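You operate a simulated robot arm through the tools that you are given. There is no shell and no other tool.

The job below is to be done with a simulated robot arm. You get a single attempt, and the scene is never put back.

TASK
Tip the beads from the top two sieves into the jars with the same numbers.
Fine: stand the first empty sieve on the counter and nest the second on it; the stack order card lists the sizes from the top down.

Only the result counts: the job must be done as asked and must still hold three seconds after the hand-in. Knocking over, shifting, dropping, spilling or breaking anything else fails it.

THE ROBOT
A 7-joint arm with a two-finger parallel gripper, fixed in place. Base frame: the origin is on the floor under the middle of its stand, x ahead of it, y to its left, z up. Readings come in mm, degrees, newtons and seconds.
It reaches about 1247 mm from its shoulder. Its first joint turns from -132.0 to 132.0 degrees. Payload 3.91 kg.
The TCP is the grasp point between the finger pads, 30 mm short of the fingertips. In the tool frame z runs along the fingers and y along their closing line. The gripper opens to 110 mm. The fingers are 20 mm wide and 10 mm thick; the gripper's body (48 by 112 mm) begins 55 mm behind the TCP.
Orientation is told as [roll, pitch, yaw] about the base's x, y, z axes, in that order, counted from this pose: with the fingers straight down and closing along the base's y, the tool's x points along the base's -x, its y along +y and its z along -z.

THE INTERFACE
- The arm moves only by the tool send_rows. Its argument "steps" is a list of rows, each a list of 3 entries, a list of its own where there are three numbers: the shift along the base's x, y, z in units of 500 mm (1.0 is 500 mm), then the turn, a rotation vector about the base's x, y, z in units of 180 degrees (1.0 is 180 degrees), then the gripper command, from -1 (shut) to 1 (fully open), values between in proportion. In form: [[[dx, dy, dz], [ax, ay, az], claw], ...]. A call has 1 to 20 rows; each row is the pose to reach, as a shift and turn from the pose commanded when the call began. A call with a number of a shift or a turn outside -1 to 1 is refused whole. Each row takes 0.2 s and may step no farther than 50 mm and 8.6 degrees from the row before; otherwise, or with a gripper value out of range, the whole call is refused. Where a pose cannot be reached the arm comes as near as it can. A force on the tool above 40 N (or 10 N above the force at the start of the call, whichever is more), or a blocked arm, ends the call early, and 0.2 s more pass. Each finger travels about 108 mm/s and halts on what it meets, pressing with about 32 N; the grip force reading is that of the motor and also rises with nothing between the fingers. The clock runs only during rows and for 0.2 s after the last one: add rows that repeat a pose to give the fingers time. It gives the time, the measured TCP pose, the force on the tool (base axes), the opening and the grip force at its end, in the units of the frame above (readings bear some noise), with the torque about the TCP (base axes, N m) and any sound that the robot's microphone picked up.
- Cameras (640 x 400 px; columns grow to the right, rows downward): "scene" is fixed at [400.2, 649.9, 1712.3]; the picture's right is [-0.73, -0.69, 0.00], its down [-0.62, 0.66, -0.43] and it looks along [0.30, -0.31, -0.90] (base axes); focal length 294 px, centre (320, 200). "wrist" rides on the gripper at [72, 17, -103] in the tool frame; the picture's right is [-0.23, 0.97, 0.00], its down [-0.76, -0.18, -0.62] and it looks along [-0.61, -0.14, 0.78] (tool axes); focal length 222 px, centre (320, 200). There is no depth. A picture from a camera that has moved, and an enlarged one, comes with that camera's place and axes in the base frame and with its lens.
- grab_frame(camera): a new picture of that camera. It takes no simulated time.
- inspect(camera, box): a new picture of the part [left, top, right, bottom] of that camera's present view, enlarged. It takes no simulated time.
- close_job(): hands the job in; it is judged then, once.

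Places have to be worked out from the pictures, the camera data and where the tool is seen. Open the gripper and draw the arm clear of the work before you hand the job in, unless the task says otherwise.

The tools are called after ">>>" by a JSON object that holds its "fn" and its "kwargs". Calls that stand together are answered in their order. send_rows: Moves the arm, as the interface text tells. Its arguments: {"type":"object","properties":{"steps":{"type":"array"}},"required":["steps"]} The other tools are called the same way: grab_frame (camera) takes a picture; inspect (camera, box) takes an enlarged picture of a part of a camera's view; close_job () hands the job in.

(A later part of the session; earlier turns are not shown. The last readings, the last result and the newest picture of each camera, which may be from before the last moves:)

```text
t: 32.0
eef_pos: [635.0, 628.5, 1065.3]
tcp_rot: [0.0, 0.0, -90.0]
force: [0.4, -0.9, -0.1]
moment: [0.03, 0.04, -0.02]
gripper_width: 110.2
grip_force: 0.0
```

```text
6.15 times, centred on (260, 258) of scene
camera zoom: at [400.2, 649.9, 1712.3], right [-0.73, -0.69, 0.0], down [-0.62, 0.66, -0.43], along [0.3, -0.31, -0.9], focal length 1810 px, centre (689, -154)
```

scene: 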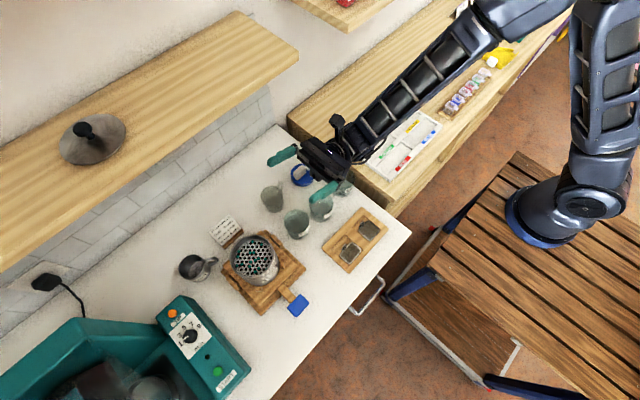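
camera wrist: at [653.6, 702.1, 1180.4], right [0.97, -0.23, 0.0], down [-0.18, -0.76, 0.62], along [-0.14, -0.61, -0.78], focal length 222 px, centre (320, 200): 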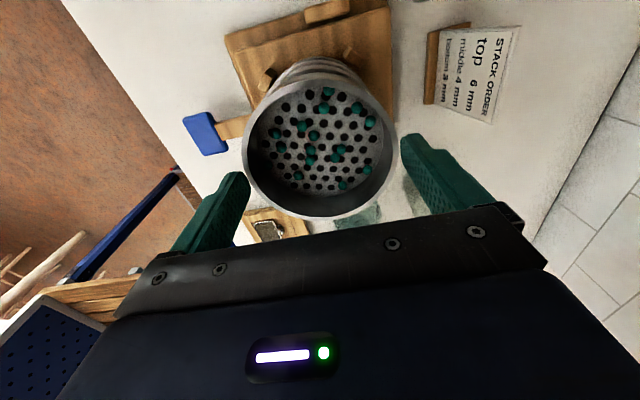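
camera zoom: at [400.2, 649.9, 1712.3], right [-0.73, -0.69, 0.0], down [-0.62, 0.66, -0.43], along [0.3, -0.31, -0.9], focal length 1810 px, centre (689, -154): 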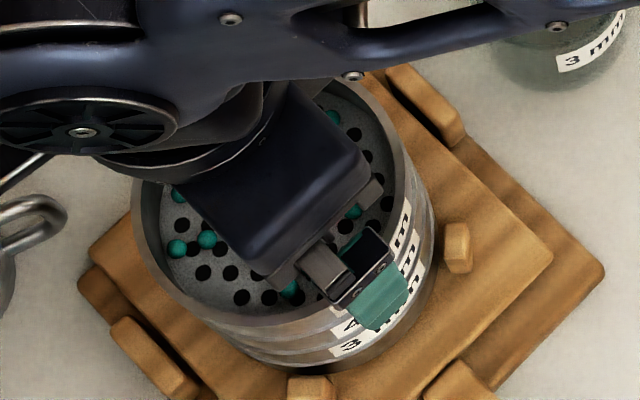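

The sieve re-seated evenly and the finger gaps look balanced. I'll descend 11 mm and regrip with the full closing command.

>>> {"fn": "send_rows", "kwargs": {"steps": [[[0, 0, -0.01], [0, 0, 0], 1], [[0, 0, -0.02], [0, 0, 0], 1], [[0, 0, -0.022], [0, 0, 0], 1], [[0, 0, -0.022], [0, 0, 0], 0.9], [[0, 0, -0.022], [0, 0, 0], 0.5], [[0, 0, -0.022], [0, 0, 0], -0.5], [[0, 0, -0.022], [0, 0, 0], -1], [[0, 0, -0.022], [0, 0, 0], -1]]}}

>>> {"fn": "send_rows", "kwargs": {"steps": [[[0, 0, 0.003], [0, 0, 0], -1], [[0, 0, 0.003], [0, 0, 0], -1]]}}

>>> {"fn": "send_rows", "kwargs": {"steps": [[[0, 0, 0.004], [0, 0, 0], -1], [[0, 0, 0.004], [0, 0, 0], -1]]}}

>>> {"fn": "inspect", "kwargs": {"camera": "wrist", "box": [210, 50, 440, 230]}}

```text
t: 33.8
eef_pos: [636.4, 628.7, 1054.4]
tcp_rot: [0.1, 0.1, -90.0]
force: [-0.4, 0.8, 2.4]
moment: [0.01, -0.05, 0.01]
gripper_width: 104.3
grip_force: 32.4
```

```text
t: 34.4
eef_pos: [634.9, 629.8, 1054.9]
tcp_rot: [-0.1, 0.1, -90.0]
force: [1.5, -0.5, 0.2]
moment: [0.01, 0.01, 0.01]
gripper_width: 104.3
grip_force: 31.9
```

```text
t: 35.0
eef_pos: [636.2, 629.6, 1057.2]
tcp_rot: [0.0, 0.0, -90.0]
force: [-0.5, -0.5, -1.0]
moment: [-0.02, 0.01, 0.01]
gripper_width: 104.0
grip_force: 31.9
```

```text
2.22 times, centred on (325, 140) of wrist
camera zoom: at [653.4, 702.3, 1159.9], right [0.97, -0.23, 0.0], down [-0.18, -0.76, 0.62], along [-0.14, -0.61, -0.78], focal length 494 px, centre (309, 333)
```

zoom: 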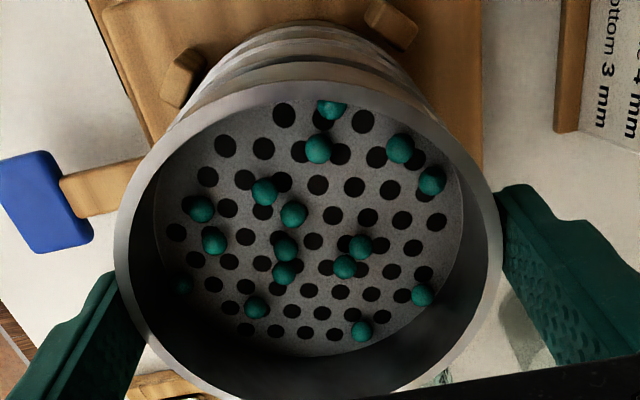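

After a 3.5 mm lift the rim's size relative to the camera has not changed, so the sieve is following. I'll continue in small steps and watch the force.

>>> {"fn": "send_rows", "kwargs": {"steps": [[[0, 0, 0.004], [0, 0, 0], -1], [[0, 0, 0.008], [0, 0, 0], -1]]}}

>>> {"fn": "send_rows", "kwargs": {"steps": [[[0, 0, 0.004], [0, 0, 0], -1], [[0, 0, 0.008], [0, 0, 0], -1]]}}

>>> {"fn": "inspect", "kwargs": {"camera": "wrist", "box": [210, 50, 440, 230]}}

>>> {"fn": "inspect", "kwargs": {"camera": "scene", "box": [225, 225, 295, 290]}}

```text
t: 35.6
eef_pos: [634.7, 630.8, 1062.6]
tcp_rot: [-0.1, 0.0, -89.9]
force: [0.5, 0.7, -0.7]
moment: [0.0, -0.03, 0.0]
gripper_width: 104.3
grip_force: 32.3
```

```text
t: 36.2
eef_pos: [636.4, 629.0, 1065.9]
tcp_rot: [0.0, 0.0, -89.9]
force: [0.0, 0.6, 0.0]
moment: [0.01, 0.0, 0.04]
gripper_width: 104.6
grip_force: 31.5
```

```text
2.22 times, centred on (325, 140) of wrist
camera zoom: at [653.5, 701.9, 1168.1], right [0.97, -0.23, 0.0], down [-0.18, -0.76, 0.62], along [-0.14, -0.61, -0.78], focal length 494 px, centre (309, 333)
```

zoom: 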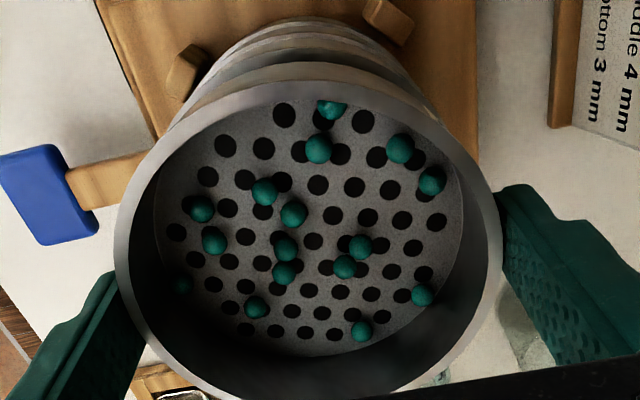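

```text
6.15 times, centred on (260, 258) of scene
camera zoom: at [400.2, 649.9, 1712.3], right [-0.73, -0.69, 0.0], down [-0.62, 0.66, -0.43], along [0.3, -0.31, -0.9], focal length 1810 px, centre (689, -154)
```

zoom: 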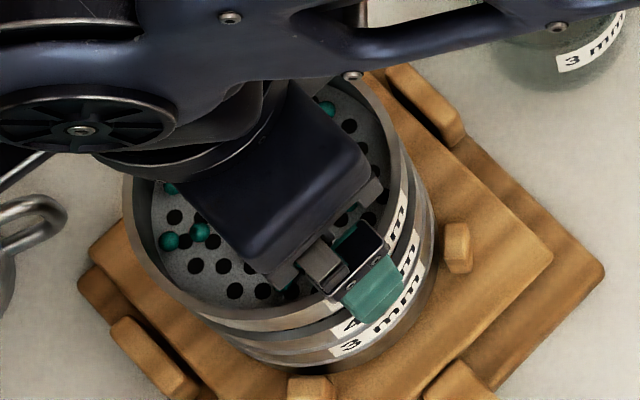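

The sieve now rises rigidly with the gripper. I'll keep lifting, then check it and the 4 mm sieve beneath.

>>> {"fn": "send_rows", "kwargs": {"steps": [[[0, 0, 0.006], [0, 0, 0], -1], [[0, 0, 0.012], [0, 0, 0], -1], [[0, 0, 0.018], [0, 0, 0], -1], [[0, 0, 0.026], [0, 0, 0], -1], [[0, 0, 0.036], [0, 0, 0], -1], [[0, 0, 0.05], [0, 0, 0], -1], [[0, 0, 0.066], [0, 0, 0], -1], [[0, 0, 0.084], [0, 0, 0], -1], [[0, 0, 0.1], [0, 0, 0], -1], [[0, 0, 0.11], [0, 0, 0], -1], [[0, 0, 0.11], [0, 0, 0], -1]]}}

>>> {"fn": "grab_frame", "kwargs": {"camera": "wrist"}}

>>> {"fn": "inspect", "kwargs": {"camera": "scene", "box": [200, 200, 320, 310]}}

```text
t: 38.6
eef_pos: [633.8, 630.2, 1119.8]
tcp_rot: [0.0, 0.1, -90.0]
force: [-0.4, -0.6, -0.1]
moment: [0.01, -0.02, -0.01]
gripper_width: 104.4
grip_force: 31.8
```

```text
taken
camera wrist: at [653.7, 702.4, 1222.9], right [0.97, -0.23, 0.0], down [-0.18, -0.76, 0.62], along [-0.14, -0.61, -0.78], focal length 222 px, centre (320, 200)
```

wrist: 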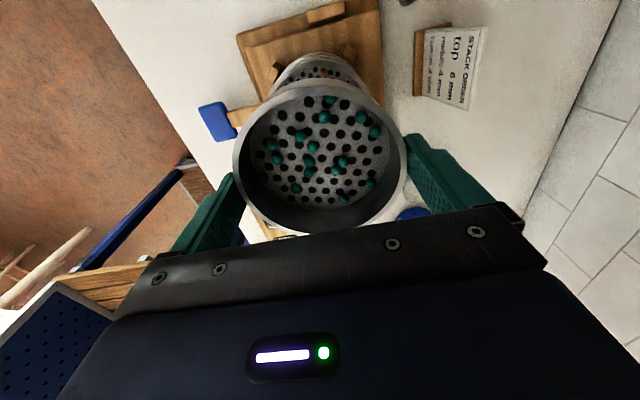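

```text
3.64 times, centred on (260, 255) of scene
camera zoom: at [400.2, 649.9, 1712.3], right [-0.73, -0.69, 0.0], down [-0.62, 0.66, -0.43], along [0.3, -0.31, -0.9], focal length 1070 px, centre (538, 0)
```

zoom: 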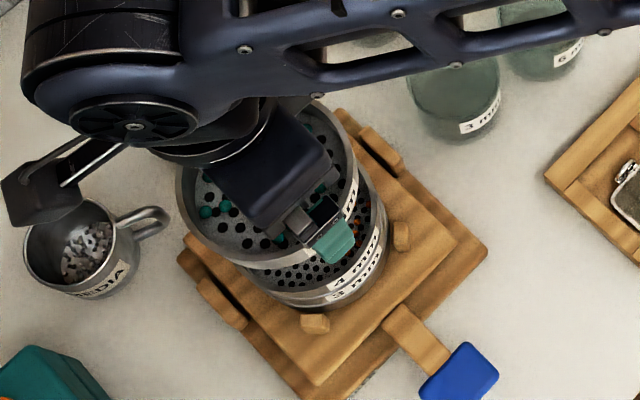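

The 6 mm sieve is free, with its beads inside and the 4 mm sieve (orange beads) still seated. I'll carry it level and gently toward the 6 mm jar at about (643, 392), staying high.

>>> {"fn": "send_rows", "kwargs": {"steps": [[[0.0003, -0.01, 0], [0, 0, 0], -1], [[0.001, -0.03, 0], [0, 0, 0], -1], [[0.002, -0.06, 0], [0, 0, 0], -1], [[0.0032, -0.1, 0], [0, 0, 0], -1], [[0.0045, -0.14, 0], [0, 0, 0], -1], [[0.0058, -0.18, 0], [0, 0, 0], -1], [[0.0071, -0.22, 0], [0, 0, 0], -1], [[0.0084, -0.26, 0], [0, 0, 0], -1], [[0.0097, -0.3, 0], [0, 0, 0], -1], [[0.011, -0.34, 0], [0, 0, 0], -1], [[0.0121, -0.375, 0], [0, 0, 0], -1], [[0.0129, -0.4, 0], [0, 0, 0], -1], [[0.0134, -0.415, 0], [0, 0, 0], -1], [[0.0136, -0.421, 0], [0, 0, 0], -1], [[0.0136, -0.421, 0], [0, 0, 0], -1]]}}

>>> {"fn": "grab_frame", "kwargs": {"camera": "wrist"}}

>>> {"fn": "inspect", "kwargs": {"camera": "scene", "box": [230, 120, 400, 300]}}

```text
t: 41.8
eef_pos: [642.7, 419.8, 1119.9]
tcp_rot: [-0.1, 0.0, -90.0]
force: [0.6, -0.3, -1.3]
moment: [-0.04, 0.02, 0.03]
gripper_width: 104.3
grip_force: 32.4
```

```text
taken
camera wrist: at [660.7, 491.6, 1222.8], right [0.97, -0.23, 0.0], down [-0.18, -0.76, 0.62], along [-0.14, -0.61, -0.78], focal length 222 px, centre (320, 200)
```

wrist: 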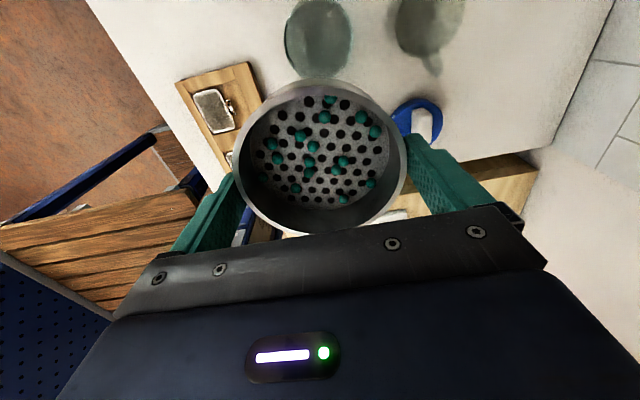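

```text
2.22 times, centred on (315, 210) of scene
camera zoom: at [400.2, 649.9, 1712.3], right [-0.73, -0.69, 0.0], down [-0.62, 0.66, -0.43], along [0.3, -0.31, -0.9], focal length 654 px, centre (331, 178)
```

zoom: 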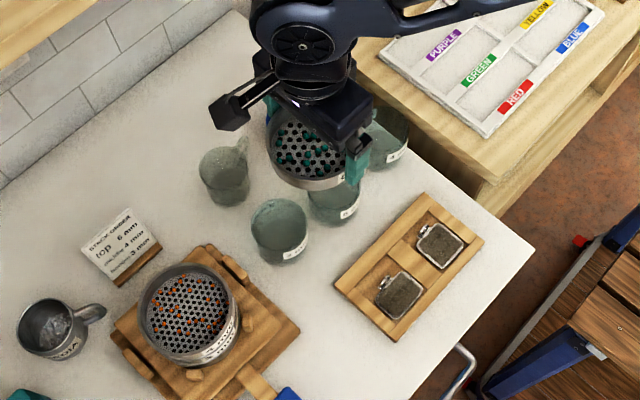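

Everything is level and steady over the jar. I'll tilt slowly to about 70° while descending moderately (no beads should leave yet), then check clearance of the hand over the 4 mm jar.

>>> {"fn": "send_rows", "kwargs": {"steps": [[[0, 0, 0], [0.0217, 0, 0], -1], [[0, 0, 0], [0.0433, 0, 0], -1], [[0, 0, 0], [0.065, 0, 0], -1], [[0, 0, 0], [0.0867, 0, 0], -1], [[0, 0, 0], [0.1083, 0, 0], -1], [[0, 0, -0.01], [0.13, 0, 0], -1], [[0, 0, -0.02], [0.1517, 0, 0], -1], [[0, 0, -0.03], [0.1733, 0, 0], -1], [[0, 0, -0.04], [0.195, 0, 0], -1], [[0, 0, -0.05], [0.2167, 0, 0], -1], [[0, 0, -0.06], [0.2383, 0, 0], -1], [[0, 0, -0.07], [0.26, 0, 0], -1], [[0, 0, -0.08], [0.2817, 0, 0], -1], [[0, 0, -0.09], [0.3033, 0, 0], -1], [[0, 0, -0.1], [0.325, 0, 0], -1], [[0, -0.006, -0.11], [0.3467, 0, 0], -1], [[0, -0.012, -0.12], [0.3683, 0, 0], -1], [[0, -0.019, -0.13], [0.389, 0, 0], -1], [[0, -0.019, -0.13], [0.389, 0, 0], -1]]}}

>>> {"fn": "grab_frame", "kwargs": {"camera": "wrist"}}

>>> {"fn": "inspect", "kwargs": {"camera": "scene", "box": [250, 110, 410, 240]}}

```text
t: 45.8
eef_pos: [642.8, 409.8, 1055.2]
tcp_rot: [0.1, 70.1, -89.8]
force: [0.6, -0.4, -1.8]
moment: [-0.05, -0.02, 0.03]
gripper_width: 104.0
grip_force: 32.1
```

```text
taken
camera wrist: at [660.1, 337.1, 1157.8], right [0.97, -0.08, -0.21], down [-0.18, -0.85, -0.5], along [-0.14, 0.53, -0.84], focal length 222 px, centre (320, 200)
```

wrist: 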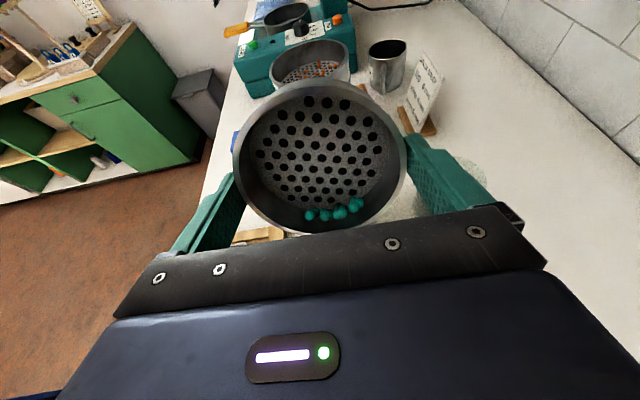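

```text
3.08 times, centred on (330, 175) of scene
camera zoom: at [400.2, 649.9, 1712.3], right [-0.73, -0.69, 0.0], down [-0.62, 0.66, -0.43], along [0.3, -0.31, -0.9], focal length 905 px, centre (289, 277)
```

zoom: 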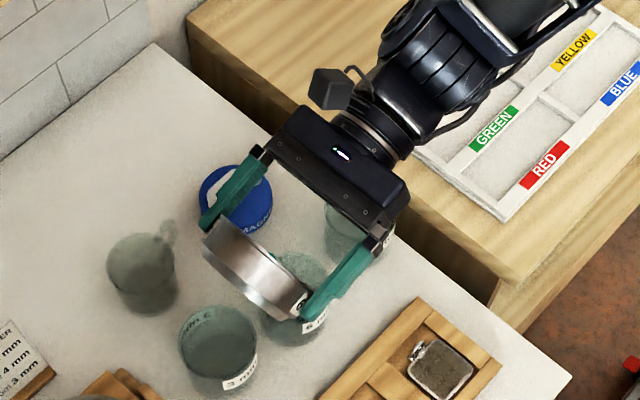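

All the beads have pooled at the low wall and the sieve is held firmly at 70°. I'll go to about 84° with the lip roughly 35 mm above the jar rim and take one more look before the final degrees.

>>> {"fn": "send_rows", "kwargs": {"steps": [[[0, -0.00343, -0.0068], [0.0111, 0, 0], -1], [[0, -0.00686, -0.0136], [0.0222, 0, 0], -1], [[0, -0.01029, -0.0204], [0.0333, 0, 0], -1], [[0, -0.01371, -0.0272], [0.0444, 0, 0], -1], [[0, -0.01714, -0.034], [0.0556, 0, 0], -1], [[0, -0.02057, -0.0408], [0.0667, 0, 0], -1], [[0, -0.024, -0.0476], [0.0778, 0, 0], -1], [[0, -0.024, -0.0476], [0.0778, 0, 0], -1]]}}

>>> {"fn": "grab_frame", "kwargs": {"camera": "wrist"}}

>>> {"fn": "inspect", "kwargs": {"camera": "scene", "box": [270, 130, 370, 240]}}

```text
t: 47.6
eef_pos: [641.6, 396.7, 1032.6]
tcp_rot: [0.1, 84.0, -89.8]
force: [-1.2, 0.1, -0.1]
moment: [0.02, -0.01, -0.01]
gripper_width: 104.4
grip_force: 31.7
```

```text
taken
camera wrist: at [660.2, 302.1, 1113.7], right [0.97, -0.02, -0.23], down [-0.18, -0.7, -0.69], along [-0.14, 0.71, -0.68], focal length 222 px, centre (320, 200)
```

wrist: 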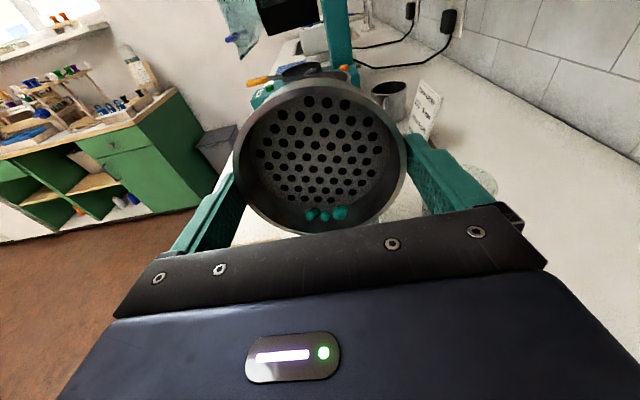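

```text
3.64 times, centred on (320, 185) of scene
camera zoom: at [400.2, 649.9, 1712.3], right [-0.73, -0.69, 0.0], down [-0.62, 0.66, -0.43], along [0.3, -0.31, -0.9], focal length 1070 px, centre (320, 254)
```

zoom: 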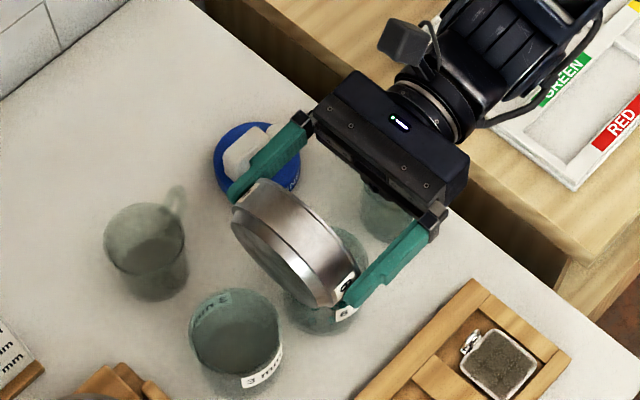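

The lip sits over jar 6 as projected, with the jar's edges matching my estimate, and the hand is clear of jar 4. Now the slow pour from 84° to about 104°.

>>> {"fn": "send_rows", "kwargs": {"steps": [[[0, -0.0017, -0.0004], [0.0056, 0, 0], -1], [[0, -0.0034, -0.0008], [0.0111, 0, 0], -1], [[0, -0.0051, -0.0012], [0.0167, 0, 0], -1], [[0, -0.0068, -0.0016], [0.0222, 0, 0], -1], [[0, -0.0086, -0.002], [0.0278, 0, 0], -1], [[0, -0.0103, -0.0024], [0.0333, 0, 0], -1], [[0, -0.012, -0.0028], [0.0389, 0, 0], -1], [[0, -0.0137, -0.0032], [0.0444, 0, 0], -1], [[0, -0.0154, -0.0036], [0.05, 0, 0], -1], [[0, -0.0171, -0.004], [0.0556, 0, 0], -1], [[0, -0.0188, -0.0046], [0.0611, 0, 0], -1], [[0, -0.0205, -0.0052], [0.0667, 0, 0], -1], [[0, -0.0222, -0.0058], [0.0722, 0, 0], -1], [[0, -0.0239, -0.0064], [0.0778, 0, 0], -1]]}}

>>> {"fn": "grab_frame", "kwargs": {"camera": "wrist"}}

>>> {"fn": "inspect", "kwargs": {"camera": "scene", "box": [270, 130, 370, 240]}}

```text
t: 50.6
eef_pos: [640.6, 386.7, 1029.1]
tcp_rot: [-179.9, 82.0, 89.9]
force: [-0.2, 0.2, -1.5]
moment: [-0.07, 0.03, 0.02]
gripper_width: 104.0
grip_force: 31.7
```

```text
taken
camera wrist: at [660.5, 273.1, 1084.6], right [0.97, 0.03, -0.23], down [-0.18, -0.51, -0.84], along [-0.14, 0.86, -0.49], focal length 222 px, centre (320, 200)
```

wrist: 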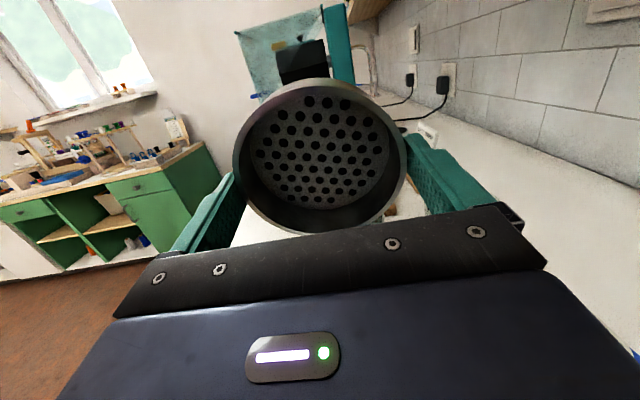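

```text
3.64 times, centred on (320, 185) of scene
camera zoom: at [400.2, 649.9, 1712.3], right [-0.73, -0.69, 0.0], down [-0.62, 0.66, -0.43], along [0.3, -0.31, -0.9], focal length 1070 px, centre (320, 254)
```

zoom: 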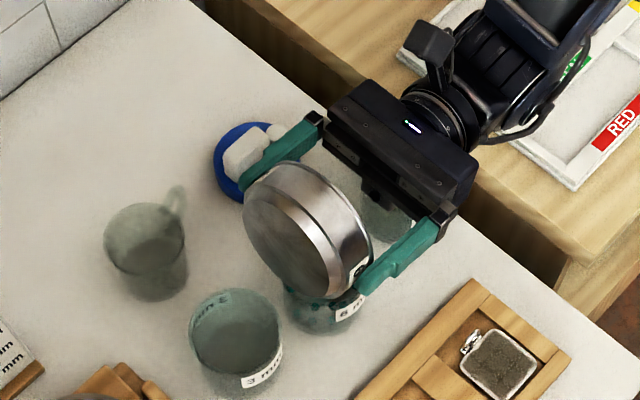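

At 98° the sieve looks empty in the wrist view and green beads show inside jar 6. I'll tilt a bit further to shed any stragglers and pause.

>>> {"fn": "send_rows", "kwargs": {"steps": [[[0, -0.0017, -0.0006], [0.0056, 0, 0], -1], [[0, -0.0034, -0.0012], [0.0111, 0, 0], -1], [[0, -0.0051, -0.0018], [0.0167, 0, 0], -1], [[0, -0.0068, -0.0024], [0.0222, 0, 0], -1], [[0, -0.0085, -0.003], [0.0278, 0, 0], -1], [[0, -0.0102, -0.0036], [0.0333, 0, 0], -1], [[0, -0.0119, -0.0042], [0.0389, 0, 0], -1], [[0, -0.0119, -0.0042], [0.0389, 0, 0], -1], [[0, -0.0119, -0.0042], [0.0389, 0, 0], -1], [[0, -0.0119, -0.0042], [0.0389, 0, 0], -1]]}}

>>> {"fn": "inspect", "kwargs": {"camera": "wrist", "box": [220, 70, 420, 250]}}

>>> {"fn": "inspect", "kwargs": {"camera": "scene", "box": [280, 170, 360, 240]}}

```text
t: 52.8
eef_pos: [642.8, 379.9, 1026.6]
tcp_rot: [179.9, 74.9, 90.0]
force: [0.1, 0.6, -0.7]
moment: [0.01, -0.02, 0.04]
gripper_width: 104.2
grip_force: 32.1
```

```text
2.22 times, centred on (320, 160) of wrist
camera zoom: at [660.4, 260.9, 1068.3], right [0.97, 0.06, -0.22], down [-0.18, -0.4, -0.9], along [-0.14, 0.91, -0.38], focal length 494 px, centre (320, 289)
```

zoom: 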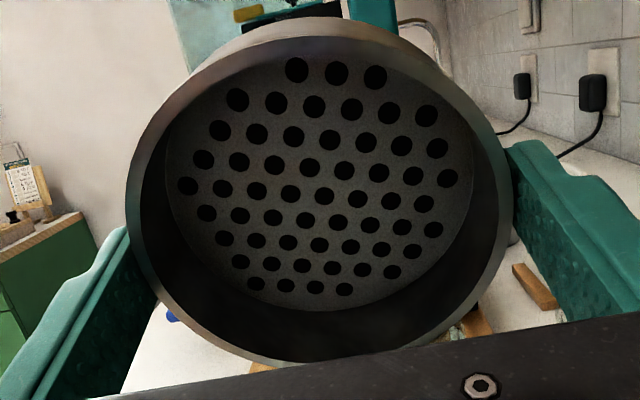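

```text
5.71 times, centred on (320, 205) of scene
camera zoom: at [400.2, 649.9, 1712.3], right [-0.73, -0.69, 0.0], down [-0.62, 0.66, -0.43], along [0.3, -0.31, -0.9], focal length 1681 px, centre (320, 171)
```

zoom: 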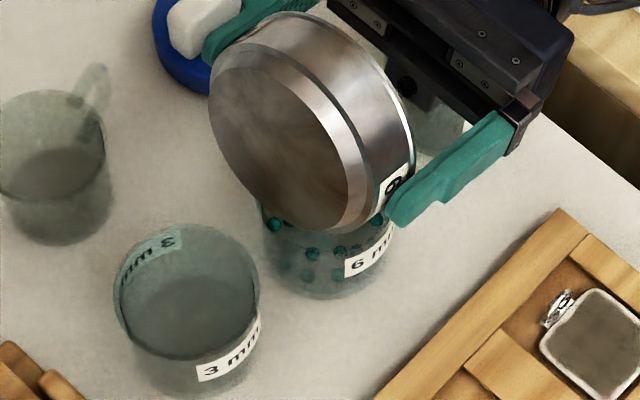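

The sieve is empty and jar 6 holds the green beads, with none seen outside. I'll raise and rotate back upright, then check jar 6 and the counter.

>>> {"fn": "send_rows", "kwargs": {"steps": [[[0, 0, 0.03], [0, 0, 0], -1], [[0, 0, 0.08], [0, 0, 0], -1], [[0, 0, 0.13], [-0.03, 0, 0], -1], [[0, 0, 0.17], [-0.07, 0, 0], -1], [[0, 0, 0.19], [-0.11, 0, 0], -1], [[0, 0, 0.19], [-0.155, 0, 0], -1], [[0, 0, 0.19], [-0.2, 0, 0], -1], [[0, 0, 0.19], [-0.245, 0, 0], -1], [[0, 0, 0.19], [-0.29, 0, 0], -1], [[0, 0, 0.19], [-0.335, 0, 0], -1], [[0, 0, 0.19], [-0.38, 0, 0], -1], [[0, 0, 0.19], [-0.425, 0, 0], -1], [[0, 0, 0.19], [-0.47, 0, 0], -1], [[0, 0, 0.19], [-0.515, 0, 0], -1], [[0, 0, 0.19], [-0.555, 0, 0], -1], [[0, 0, 0.19], [-0.5835, 0, 0], -1], [[0, 0, 0.19], [-0.5835, 0, 0], -1]]}}

>>> {"fn": "grab_frame", "kwargs": {"camera": "wrist"}}

>>> {"fn": "inspect", "kwargs": {"camera": "scene", "box": [240, 150, 400, 280]}}

```text
t: 56.4
eef_pos: [641.3, 380.2, 1121.9]
tcp_rot: [0.0, -0.1, -90.0]
force: [-0.3, -0.1, -0.6]
moment: [0.0, 0.0, 0.02]
gripper_width: 104.2
grip_force: 32.1
```

```text
taken
camera wrist: at [660.3, 452.2, 1223.9], right [0.97, -0.23, 0.0], down [-0.18, -0.76, 0.62], along [-0.14, -0.61, -0.78], focal length 222 px, centre (320, 200)
```

wrist: 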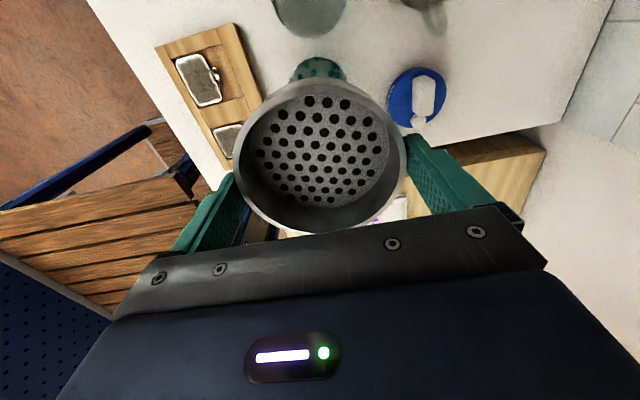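

```text
3.08 times, centred on (320, 215) of scene
camera zoom: at [400.2, 649.9, 1712.3], right [-0.73, -0.69, 0.0], down [-0.62, 0.66, -0.43], along [0.3, -0.31, -0.9], focal length 905 px, centre (320, 154)
```

zoom: 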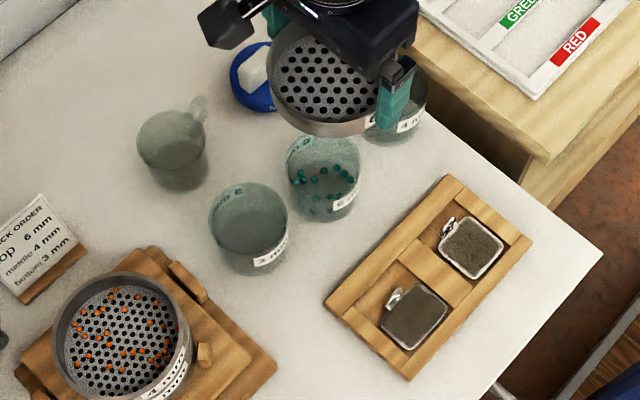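

The upright sieve is empty and jar 6 holds all the green beads. I'll carry it high to the free counter area left of the shaker handle, about (482, 735).

>>> {"fn": "send_rows", "kwargs": {"steps": [[[-0.0229, 0.0506, 0], [0, 0, 0], -1], [[-0.0457, 0.1011, 0], [0, 0, 0], -1], [[-0.0686, 0.1517, 0], [0, 0, 0], -1], [[-0.0914, 0.2023, 0], [0, 0, 0], -1], [[-0.1143, 0.2529, 0], [0, 0, 0], -1], [[-0.1371, 0.3034, 0], [0, 0, 0], -1], [[-0.16, 0.354, 0], [0, 0, 0], -1], [[-0.1829, 0.4046, 0], [0, 0, 0], -1], [[-0.2057, 0.4551, 0], [0, 0, 0], -1], [[-0.2286, 0.5057, 0], [0, 0, 0], -1], [[-0.2514, 0.5563, 0], [0, 0, 0], -1], [[-0.2743, 0.6069, 0], [0, 0, 0], -1], [[-0.2971, 0.6574, 0], [0, 0, 0], -1], [[-0.32, 0.708, 0], [0, 0, 0], -1], [[-0.32, 0.708, 0], [0, 0, 0], -1]]}}

>>> {"fn": "grab_frame", "kwargs": {"camera": "wrist"}}

>>> {"fn": "grab_frame", "kwargs": {"camera": "scene"}}

>>> {"fn": "inspect", "kwargs": {"camera": "scene", "box": [180, 220, 340, 390]}}

```text
t: 59.6
eef_pos: [483.2, 733.3, 1121.8]
tcp_rot: [0.0, 0.0, -89.9]
force: [0.8, -0.7, 0.5]
moment: [0.02, -0.01, 0.02]
gripper_width: 104.2
grip_force: 31.3
```

```text
taken
camera wrist: at [500.2, 805.9, 1224.0], right [0.97, -0.23, 0.0], down [-0.18, -0.76, 0.62], along [-0.14, -0.61, -0.78], focal length 222 px, centre (320, 200)
```

wrist: 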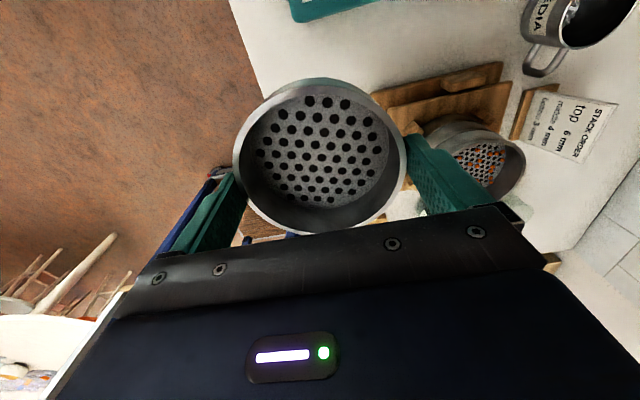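

```text
taken
```

scene: 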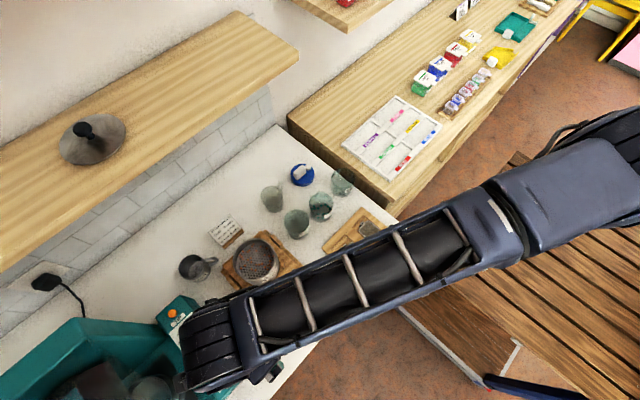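

```text
2.35 times, centred on (260, 305) of scene
camera zoom: at [400.2, 649.9, 1712.3], right [-0.73, -0.69, 0.0], down [-0.62, 0.66, -0.43], along [0.3, -0.31, -0.9], focal length 692 px, centre (461, -47)
```

zoom: 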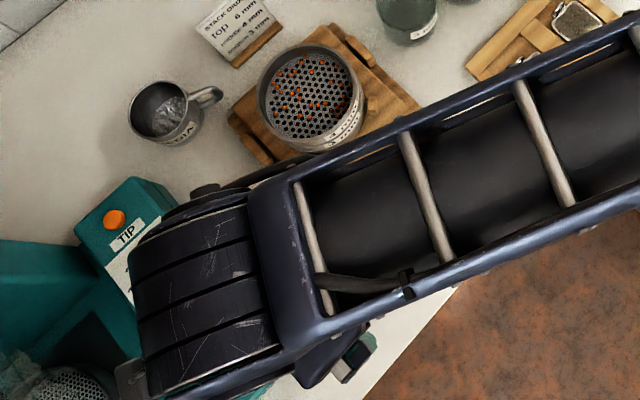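

The spot below is free; a slight shift to y≈730 keeps clear of both the handle (y≈655) and the machine (y≈817). I'll descend to about 25 mm above the expected contact.

>>> {"fn": "send_rows", "kwargs": {"steps": [[[0, -0.005, -0.02], [0, 0, 0], -1], [[0, -0.009, -0.06], [0, 0, 0], -1], [[0, -0.009, -0.1], [0, 0, 0], -1], [[0, -0.009, -0.14], [0, 0, 0], -1], [[0, -0.009, -0.18], [0, 0, 0], -1], [[0, -0.009, -0.22], [0, 0, 0], -1], [[0, -0.009, -0.26], [0, 0, 0], -1], [[0, -0.009, -0.3], [0, 0, 0], -1], [[0, -0.009, -0.33], [0, 0, 0], -1], [[0, -0.009, -0.35], [0, 0, 0], -1], [[0, -0.009, -0.35], [0, 0, 0], -1]]}}

>>> {"fn": "grab_frame", "kwargs": {"camera": "wrist"}}

>>> {"fn": "grab_frame", "kwargs": {"camera": "scene"}}

```text
t: 62.0
eef_pos: [481.6, 728.7, 946.1]
tcp_rot: [0.1, 0.0, -90.0]
force: [0.3, 0.7, -0.4]
moment: [0.03, -0.01, 0.03]
gripper_width: 104.2
grip_force: 31.8
```

```text
taken
camera wrist: at [500.0, 801.8, 1048.9], right [0.97, -0.23, 0.0], down [-0.18, -0.76, 0.62], along [-0.14, -0.61, -0.78], focal length 222 px, centre (320, 200)
```

wrist: 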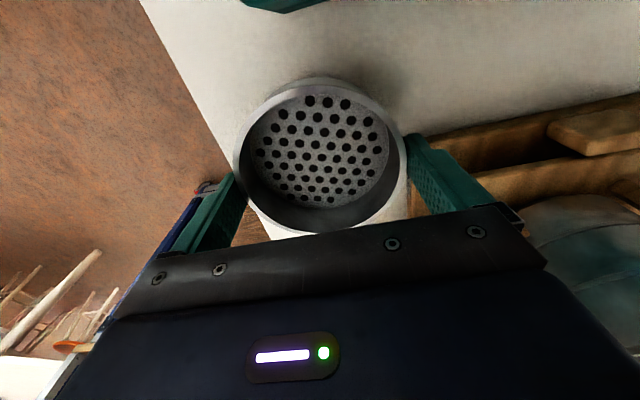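

```text
taken
```

scene: 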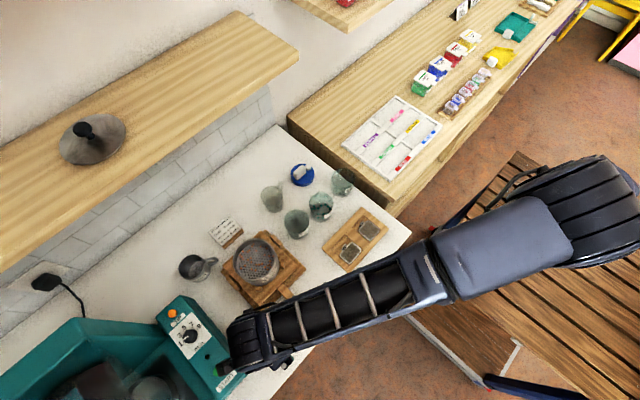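

The right finger would open within about 5 mm of the shaker's corner at (552, 721), so I'll shift 12 mm toward the robot (the counter edge is at x≈396) and then lower in steps.

>>> {"fn": "send_rows", "kwargs": {"steps": [[[-0.012, 0, 0], [0, 0, 0], -1], [[-0.024, 0, 0], [0, 0, 0], -1], [[-0.024, 0, -0.01], [0, 0, 0], -1], [[-0.024, 0, -0.02], [0, 0, 0], -1], [[-0.024, 0, -0.03], [0, 0, 0], -1], [[-0.024, 0, -0.03], [0, 0, 0], -1]]}}

>>> {"fn": "send_rows", "kwargs": {"steps": [[[0, 0, -0.005], [0, 0, 0], -1], [[0, 0, -0.01], [0, 0, 0], -1], [[0, 0, -0.01], [0, 0, 0], -1]]}}

>>> {"fn": "inspect", "kwargs": {"camera": "wrist", "box": [200, 40, 440, 230]}}

```text
t: 63.4
eef_pos: [470.1, 730.5, 932.3]
tcp_rot: [-0.1, 0.0, -89.9]
force: [0.4, -0.6, -0.9]
moment: [0.01, -0.05, -0.01]
gripper_width: 104.4
grip_force: 32.2
```

```text
t: 64.2
eef_pos: [470.0, 728.6, 927.0]
tcp_rot: [0.0, -0.1, -90.0]
force: [-0.6, 0.8, -1.7]
moment: [0.02, -0.01, 0.0]
gripper_width: 104.3
grip_force: 32.2
```

```text
2.11 times, centred on (320, 135) of wrist
camera zoom: at [487.8, 801.4, 1028.8], right [0.97, -0.23, 0.0], down [-0.18, -0.76, 0.62], along [-0.14, -0.61, -0.78], focal length 468 px, centre (320, 337)
```

zoom: 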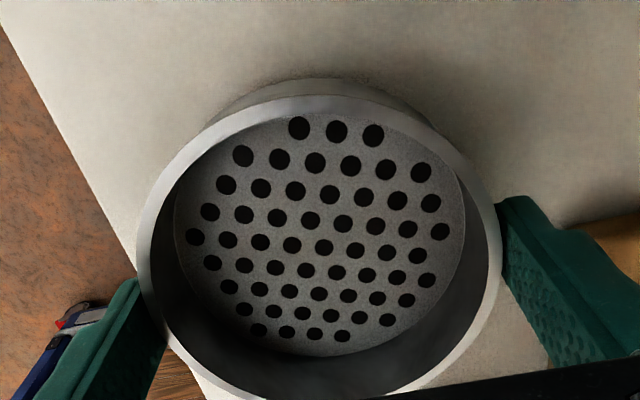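

No contact yet at TCP z≈927. I'll continue down in 2–4 mm steps, watching the z force.

>>> {"fn": "send_rows", "kwargs": {"steps": [[[0, 0, -0.005], [0, 0, 0], -1], [[0, 0, -0.008], [0, 0, 0], -1], [[0, 0, -0.008], [0, 0, 0], -1]]}}

>>> {"fn": "send_rows", "kwargs": {"steps": [[[0, 0, -0.005], [0, 0, 0], -1], [[0, 0, -0.005], [0, 0, 0], -1]]}}

>>> {"fn": "send_rows", "kwargs": {"steps": [[[0, 0, -0.005], [0, 0, 0], -1], [[0, 0, -0.005], [0, 0, 0], -1]]}}

```text
t: 65.0
eef_pos: [469.1, 729.2, 924.3]
tcp_rot: [0.0, 0.1, -89.8]
force: [1.7, -3.3, 25.4]
moment: [-0.01, 0.22, 0.23]
gripper_width: 103.9
grip_force: 32.4
```

```text
t: 65.6
eef_pos: [469.1, 729.1, 920.0]
tcp_rot: [0.0, 0.1, -89.9]
force: [1.1, 2.7, 27.5]
moment: [0.19, 0.13, -0.06]
gripper_width: 103.6
grip_force: 31.9
```

```text
t: 66.0
eef_pos: [469.3, 730.2, 921.0]
tcp_rot: [0.2, 0.3, -89.9]
force: [0.0, 0.8, 8.1]
moment: [-0.14, 0.25, -0.04]
gripper_width: 103.6
grip_force: 31.8
stopped in row 2: the force on the tool passed its limit at 42 N (the readings are from after the stop); the commanded pose is now the measured one
```

The sieve is standing on the counter (contact at TCP z≈925, firm push registered). I'll release it by opening in place.

>>> {"fn": "send_rows", "kwargs": {"steps": [[[0, 0, 0.001], [0, 0, 0], -1], [[0, 0, 0.001], [0, 0, 0], 1], [[0, 0, 0.001], [0, 0, 0], 1], [[0, 0, 0.001], [0, 0, 0], 1]]}}

>>> {"fn": "inspect", "kwargs": {"camera": "wrist", "box": [200, 40, 440, 230]}}

```text
t: 67.0
eef_pos: [470.1, 731.0, 920.3]
tcp_rot: [0.1, 0.2, -89.9]
force: [0.3, 0.6, -0.7]
moment: [0.01, -0.02, -0.01]
gripper_width: 110.1
grip_force: 0.0
```

```text
2.11 times, centred on (320, 135) of wrist
camera zoom: at [488.0, 802.2, 1022.9], right [0.97, -0.23, 0.0], down [-0.18, -0.76, 0.62], along [-0.14, -0.61, -0.78], focal length 468 px, centre (320, 337)
```

zoom: 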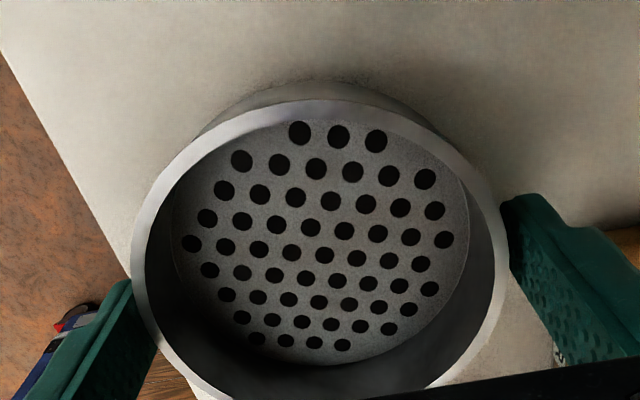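

The sieve is released and standing. I'll retreat straight up slowly, then look at it from above.

>>> {"fn": "send_rows", "kwargs": {"steps": [[[0, 0, 0.01], [0, 0, 0], 1], [[0, 0, 0.03], [0, 0, 0], 1], [[0, 0, 0.06], [0, 0, 0], 1], [[0, 0, 0.1], [0, 0, 0], 1], [[0, 0, 0.15], [0, 0, 0], 1], [[0, 0, 0.2], [0, 0, 0], 1], [[0, 0, 0.2], [0, 0, 0], 1]]}}

>>> {"fn": "grab_frame", "kwargs": {"camera": "wrist"}}

>>> {"fn": "inspect", "kwargs": {"camera": "wrist", "box": [210, 20, 450, 220]}}

>>> {"fn": "inspect", "kwargs": {"camera": "scene", "box": [180, 220, 340, 390]}}

```text
t: 68.6
eef_pos: [470.6, 729.9, 1020.5]
tcp_rot: [0.1, 0.2, -90.0]
force: [-0.4, -0.2, -0.8]
moment: [-0.02, -0.03, 0.02]
gripper_width: 109.8
grip_force: 0.1
```

```text
taken
camera wrist: at [488.1, 801.7, 1123.4], right [0.97, -0.23, 0.0], down [-0.18, -0.76, 0.62], along [-0.14, -0.61, -0.78], focal length 222 px, centre (320, 200)
```

wrist: 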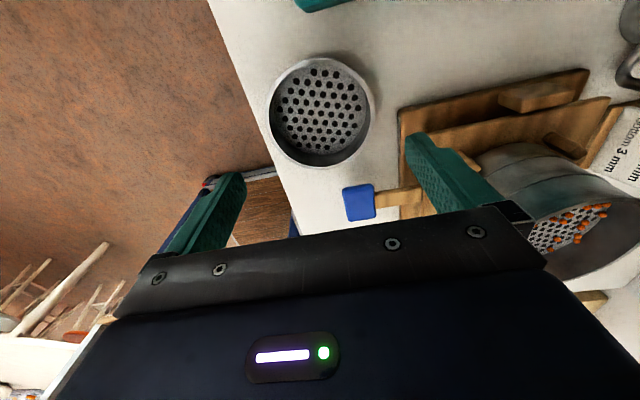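

```text
2.00 times, centred on (330, 120) of wrist
camera zoom: at [488.1, 801.7, 1123.4], right [0.97, -0.23, 0.0], down [-0.18, -0.76, 0.62], along [-0.14, -0.61, -0.78], focal length 444 px, centre (300, 360)
```

zoom: 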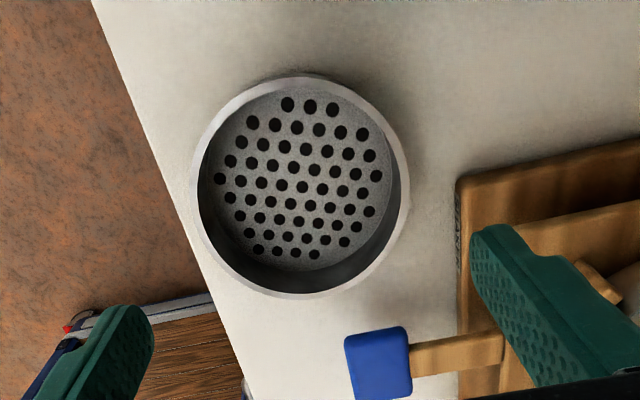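

```text
2.35 times, centred on (260, 305) of scene
camera zoom: at [400.2, 649.9, 1712.3], right [-0.73, -0.69, 0.0], down [-0.62, 0.66, -0.43], along [0.3, -0.31, -0.9], focal length 692 px, centre (461, -47)
```

zoom: 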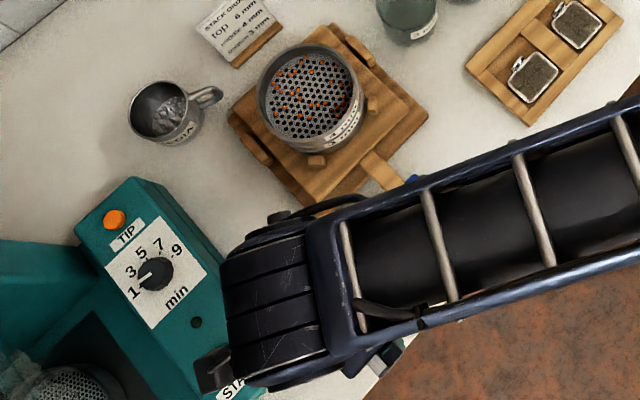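

The 6 mm sieve stands free on the counter, with its rim centre right under the TCP. Next I go up and over to the stack for the 4 mm sieve, correcting a small 0.2° tilt left from the contact stop.

>>> {"fn": "send_rows", "kwargs": {"steps": [[[0, 0, 0.05], [-0.001, 0.0005, 0], 1], [[0, 0, 0.1], [-0.001, 0.0005, 0], 1], [[0, 0, 0.15], [-0.001, 0.0005, 0], 1], [[0.05, -0.03, 0.159], [-0.001, 0.0005, 0], 1], [[0.1, -0.06, 0.159], [-0.001, 0.0005, 0], 1], [[0.15, -0.09, 0.159], [-0.001, 0.0005, 0], 1], [[0.2, -0.12, 0.159], [-0.001, 0.0005, 0], 1], [[0.25, -0.15, 0.159], [-0.001, 0.0005, 0], 1], [[0.29, -0.175, 0.159], [-0.001, 0.0005, 0], 1], [[0.3306, -0.2, 0.159], [-0.001, 0.0005, 0], 1], [[0.3306, -0.2, 0.12], [-0.001, 0.0005, 0], 1], [[0.3306, -0.2, 0.09], [-0.001, 0.0005, 0], 1], [[0.3306, -0.2, 0.09], [-0.001, 0.0005, 0], 1], [[0.3306, -0.2, 0.09], [-0.001, 0.0005, 0], 1]]}}

>>> {"fn": "grab_frame", "kwargs": {"camera": "wrist"}}

>>> {"fn": "inspect", "kwargs": {"camera": "wrist", "box": [220, 80, 440, 220]}}

>>> {"fn": "inspect", "kwargs": {"camera": "scene", "box": [180, 200, 340, 390]}}

```text
t: 71.6
eef_pos: [634.8, 630.1, 1064.9]
tcp_rot: [0.0, 0.0, -90.0]
force: [0.6, 0.1, -0.2]
moment: [0.02, 0.02, 0.04]
gripper_width: 110.0
grip_force: 0.1
```

```text
taken
camera wrist: at [653.4, 702.8, 1167.4], right [0.97, -0.23, 0.0], down [-0.18, -0.76, 0.62], along [-0.14, -0.61, -0.78], focal length 222 px, centre (320, 200)
```

wrist: 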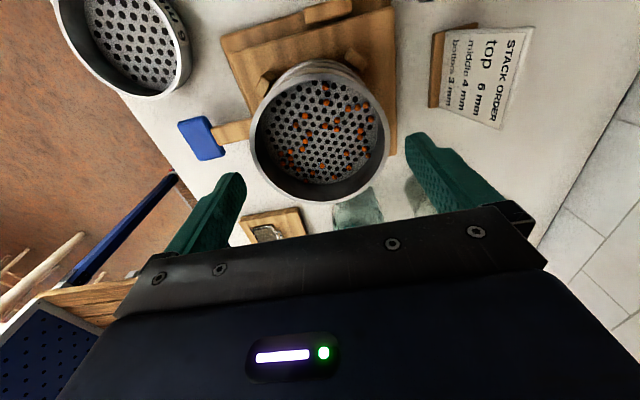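

```text
2.86 times, centred on (330, 150) of wrist
camera zoom: at [653.4, 702.8, 1167.4], right [0.97, -0.23, 0.0], down [-0.18, -0.76, 0.62], along [-0.14, -0.61, -0.78], focal length 635 px, centre (291, 343)
```

zoom: 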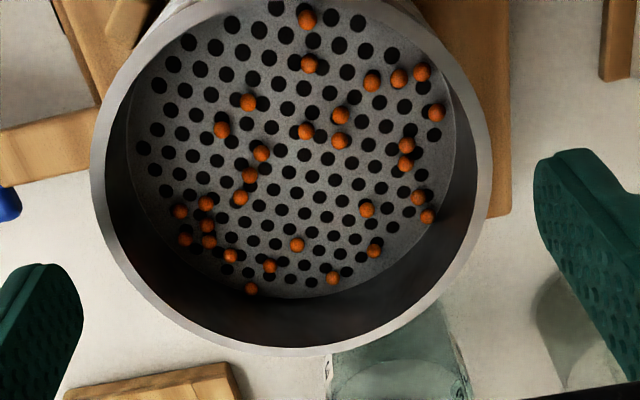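

```text
2.11 times, centred on (260, 295) of scene
camera zoom: at [400.2, 649.9, 1712.3], right [-0.73, -0.69, 0.0], down [-0.62, 0.66, -0.43], along [0.3, -0.31, -0.9], focal length 619 px, centre (446, 0)
```

zoom: 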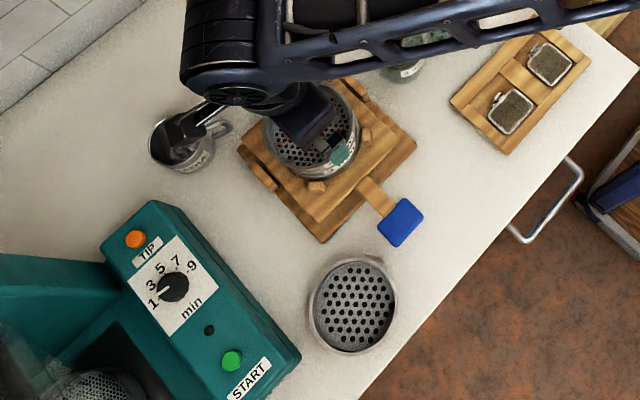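

The 4 mm sieve is centred under the tool within about 0.6 mm. I'll descend 38 mm to the same relative grip depth and close fully.

>>> {"fn": "send_rows", "kwargs": {"steps": [[[0, 0, -0.015], [0, 0, 0], 1], [[0, 0, -0.03], [0, 0, 0], 1], [[0, 0, -0.045], [0, 0, 0], 1], [[0, 0, -0.06], [0, 0, 0], 1], [[0, 0, -0.076], [0, 0, 0], 1], [[0, 0, -0.076], [0, 0, 0], 1]]}}

>>> {"fn": "inspect", "kwargs": {"camera": "wrist", "box": [210, 50, 440, 230]}}

```text
t: 73.0
eef_pos: [634.6, 629.7, 1027.7]
tcp_rot: [0.0, 0.0, -90.0]
force: [0.0, 0.3, 0.1]
moment: [0.01, -0.02, 0.03]
gripper_width: 109.9
grip_force: 0.1
```

```text
2.22 times, centred on (325, 140) of wrist
camera zoom: at [652.9, 702.7, 1129.5], right [0.97, -0.23, 0.0], down [-0.18, -0.76, 0.62], along [-0.14, -0.61, -0.78], focal length 494 px, centre (309, 333)
```

zoom: 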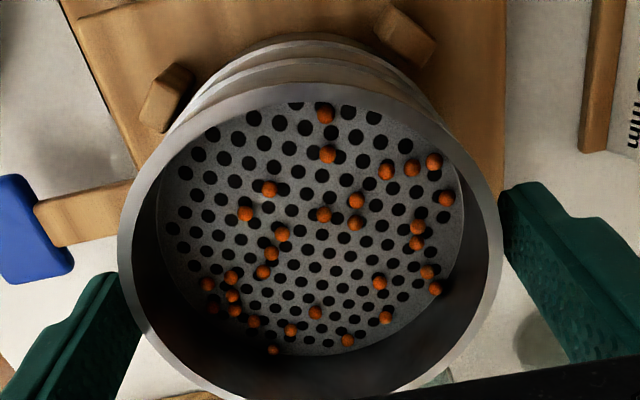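

The grip depth matches the first grasp (same rim size in view), with no contact force. I'll close and begin a slow lift.

>>> {"fn": "send_rows", "kwargs": {"steps": [[[0, 0, 0], [0, 0, 0], 0.9], [[0, 0, 0], [0, 0, 0], 0.5], [[0, 0, 0], [0, 0, 0], -0.5], [[0, 0, 0], [0, 0, 0], -1], [[0, 0, 0], [0, 0, 0], -1]]}}

>>> {"fn": "send_rows", "kwargs": {"steps": [[[0, 0, 0.003], [0, 0, 0], -1], [[0, 0, 0.003], [0, 0, 0], -1]]}}

>>> {"fn": "send_rows", "kwargs": {"steps": [[[0, 0, 0.004], [0, 0, 0], -1], [[0, 0, 0.006], [0, 0, 0], -1]]}}

>>> {"fn": "inspect", "kwargs": {"camera": "wrist", "box": [210, 50, 440, 230]}}

```text
t: 74.2
eef_pos: [635.2, 630.4, 1027.6]
tcp_rot: [0.0, 0.0, -89.9]
force: [0.7, 0.4, 0.6]
moment: [-0.01, 0.01, -0.01]
gripper_width: 102.8
grip_force: 32.1
```

```text
t: 74.8
eef_pos: [635.1, 630.4, 1029.5]
tcp_rot: [0.0, 0.1, -89.8]
force: [-0.7, -0.2, -0.1]
moment: [0.01, -0.02, -0.01]
gripper_width: 102.4
grip_force: 32.1
```

```text
t: 75.4
eef_pos: [635.5, 629.1, 1032.6]
tcp_rot: [0.0, 0.1, -89.9]
force: [0.1, -0.4, -0.2]
moment: [-0.02, 0.02, 0.01]
gripper_width: 102.2
grip_force: 31.9
```

```text
2.22 times, centred on (325, 140) of wrist
camera zoom: at [653.4, 702.6, 1134.0], right [0.97, -0.23, 0.0], down [-0.18, -0.76, 0.62], along [-0.14, -0.61, -0.78], focal length 494 px, centre (309, 333)
```

zoom: 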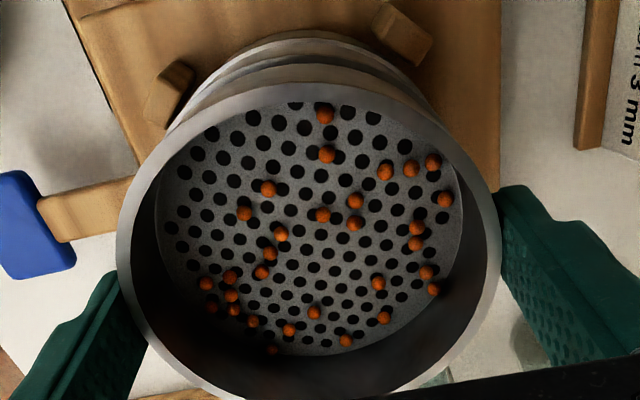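

The sieve follows the gripper (rim unchanged in view after a 4.5 mm lift). I'll keep lifting gently to clear height.

>>> {"fn": "send_rows", "kwargs": {"steps": [[[0, 0, 0.005], [0, 0, 0], -1], [[0, 0, 0.01], [0, 0, 0], -1], [[0, 0, 0.015], [0, 0, 0], -1], [[0, 0, 0.02], [0, 0, 0], -1], [[0, 0, 0.025], [0, 0, 0], -1], [[0, 0, 0.032], [0, 0, 0], -1], [[0, 0, 0.04], [0, 0, 0], -1], [[0, 0, 0.05], [0, 0, 0], -1], [[0, 0, 0.065], [0, 0, 0], -1], [[0, 0, 0.085], [0, 0, 0], -1], [[0, 0, 0.11], [0, 0, 0], -1], [[0, 0, 0.14], [0, 0, 0], -1], [[0, 0, 0.165], [0, 0, 0], -1], [[0, 0, 0.175], [0, 0, 0], -1], [[0, 0, 0.175], [0, 0, 0], -1]]}}

>>> {"fn": "grab_frame", "kwargs": {"camera": "wrist"}}

>>> {"fn": "inspect", "kwargs": {"camera": "wrist", "box": [210, 50, 440, 230]}}

>>> {"fn": "inspect", "kwargs": {"camera": "scene", "box": [200, 200, 320, 310]}}

```text
t: 78.6
eef_pos: [635.1, 631.4, 1119.3]
tcp_rot: [0.0, 0.0, -90.0]
force: [-0.7, -0.2, -0.4]
moment: [0.0, 0.01, 0.02]
gripper_width: 102.3
grip_force: 31.3
```

```text
taken
camera wrist: at [653.7, 703.1, 1222.1], right [0.97, -0.23, 0.0], down [-0.18, -0.76, 0.62], along [-0.14, -0.61, -0.78], focal length 222 px, centre (320, 200)
```

wrist: 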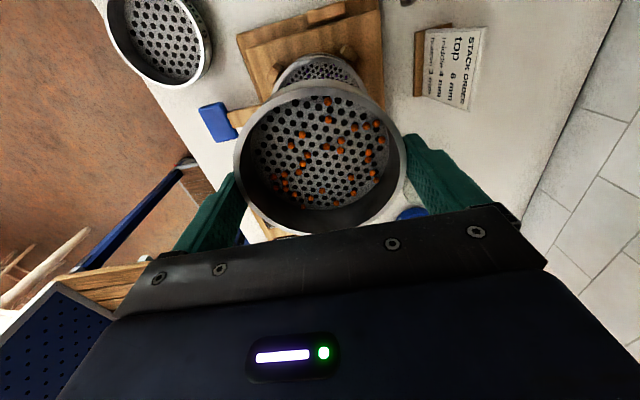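

```text
2.22 times, centred on (325, 140) of wrist
camera zoom: at [653.7, 703.1, 1222.1], right [0.97, -0.23, 0.0], down [-0.18, -0.76, 0.62], along [-0.14, -0.61, -0.78], focal length 494 px, centre (309, 333)
```

zoom: 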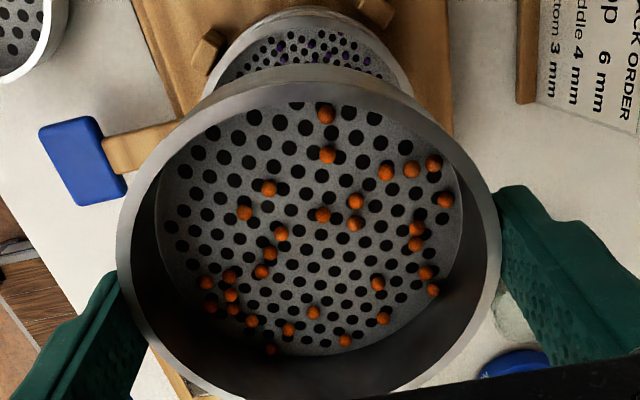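

```text
3.64 times, centred on (260, 255) of scene
camera zoom: at [400.2, 649.9, 1712.3], right [-0.73, -0.69, 0.0], down [-0.62, 0.66, -0.43], along [0.3, -0.31, -0.9], focal length 1070 px, centre (538, 0)
```

zoom: 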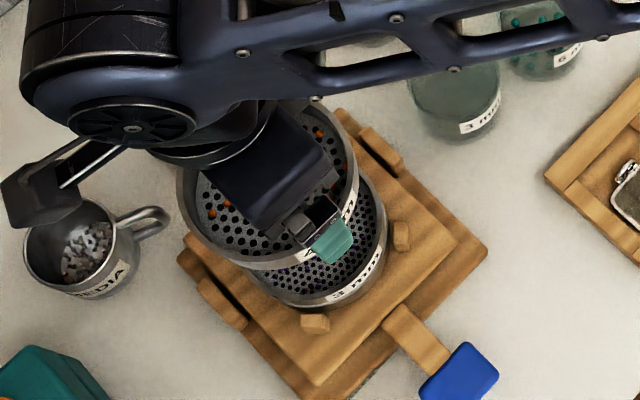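

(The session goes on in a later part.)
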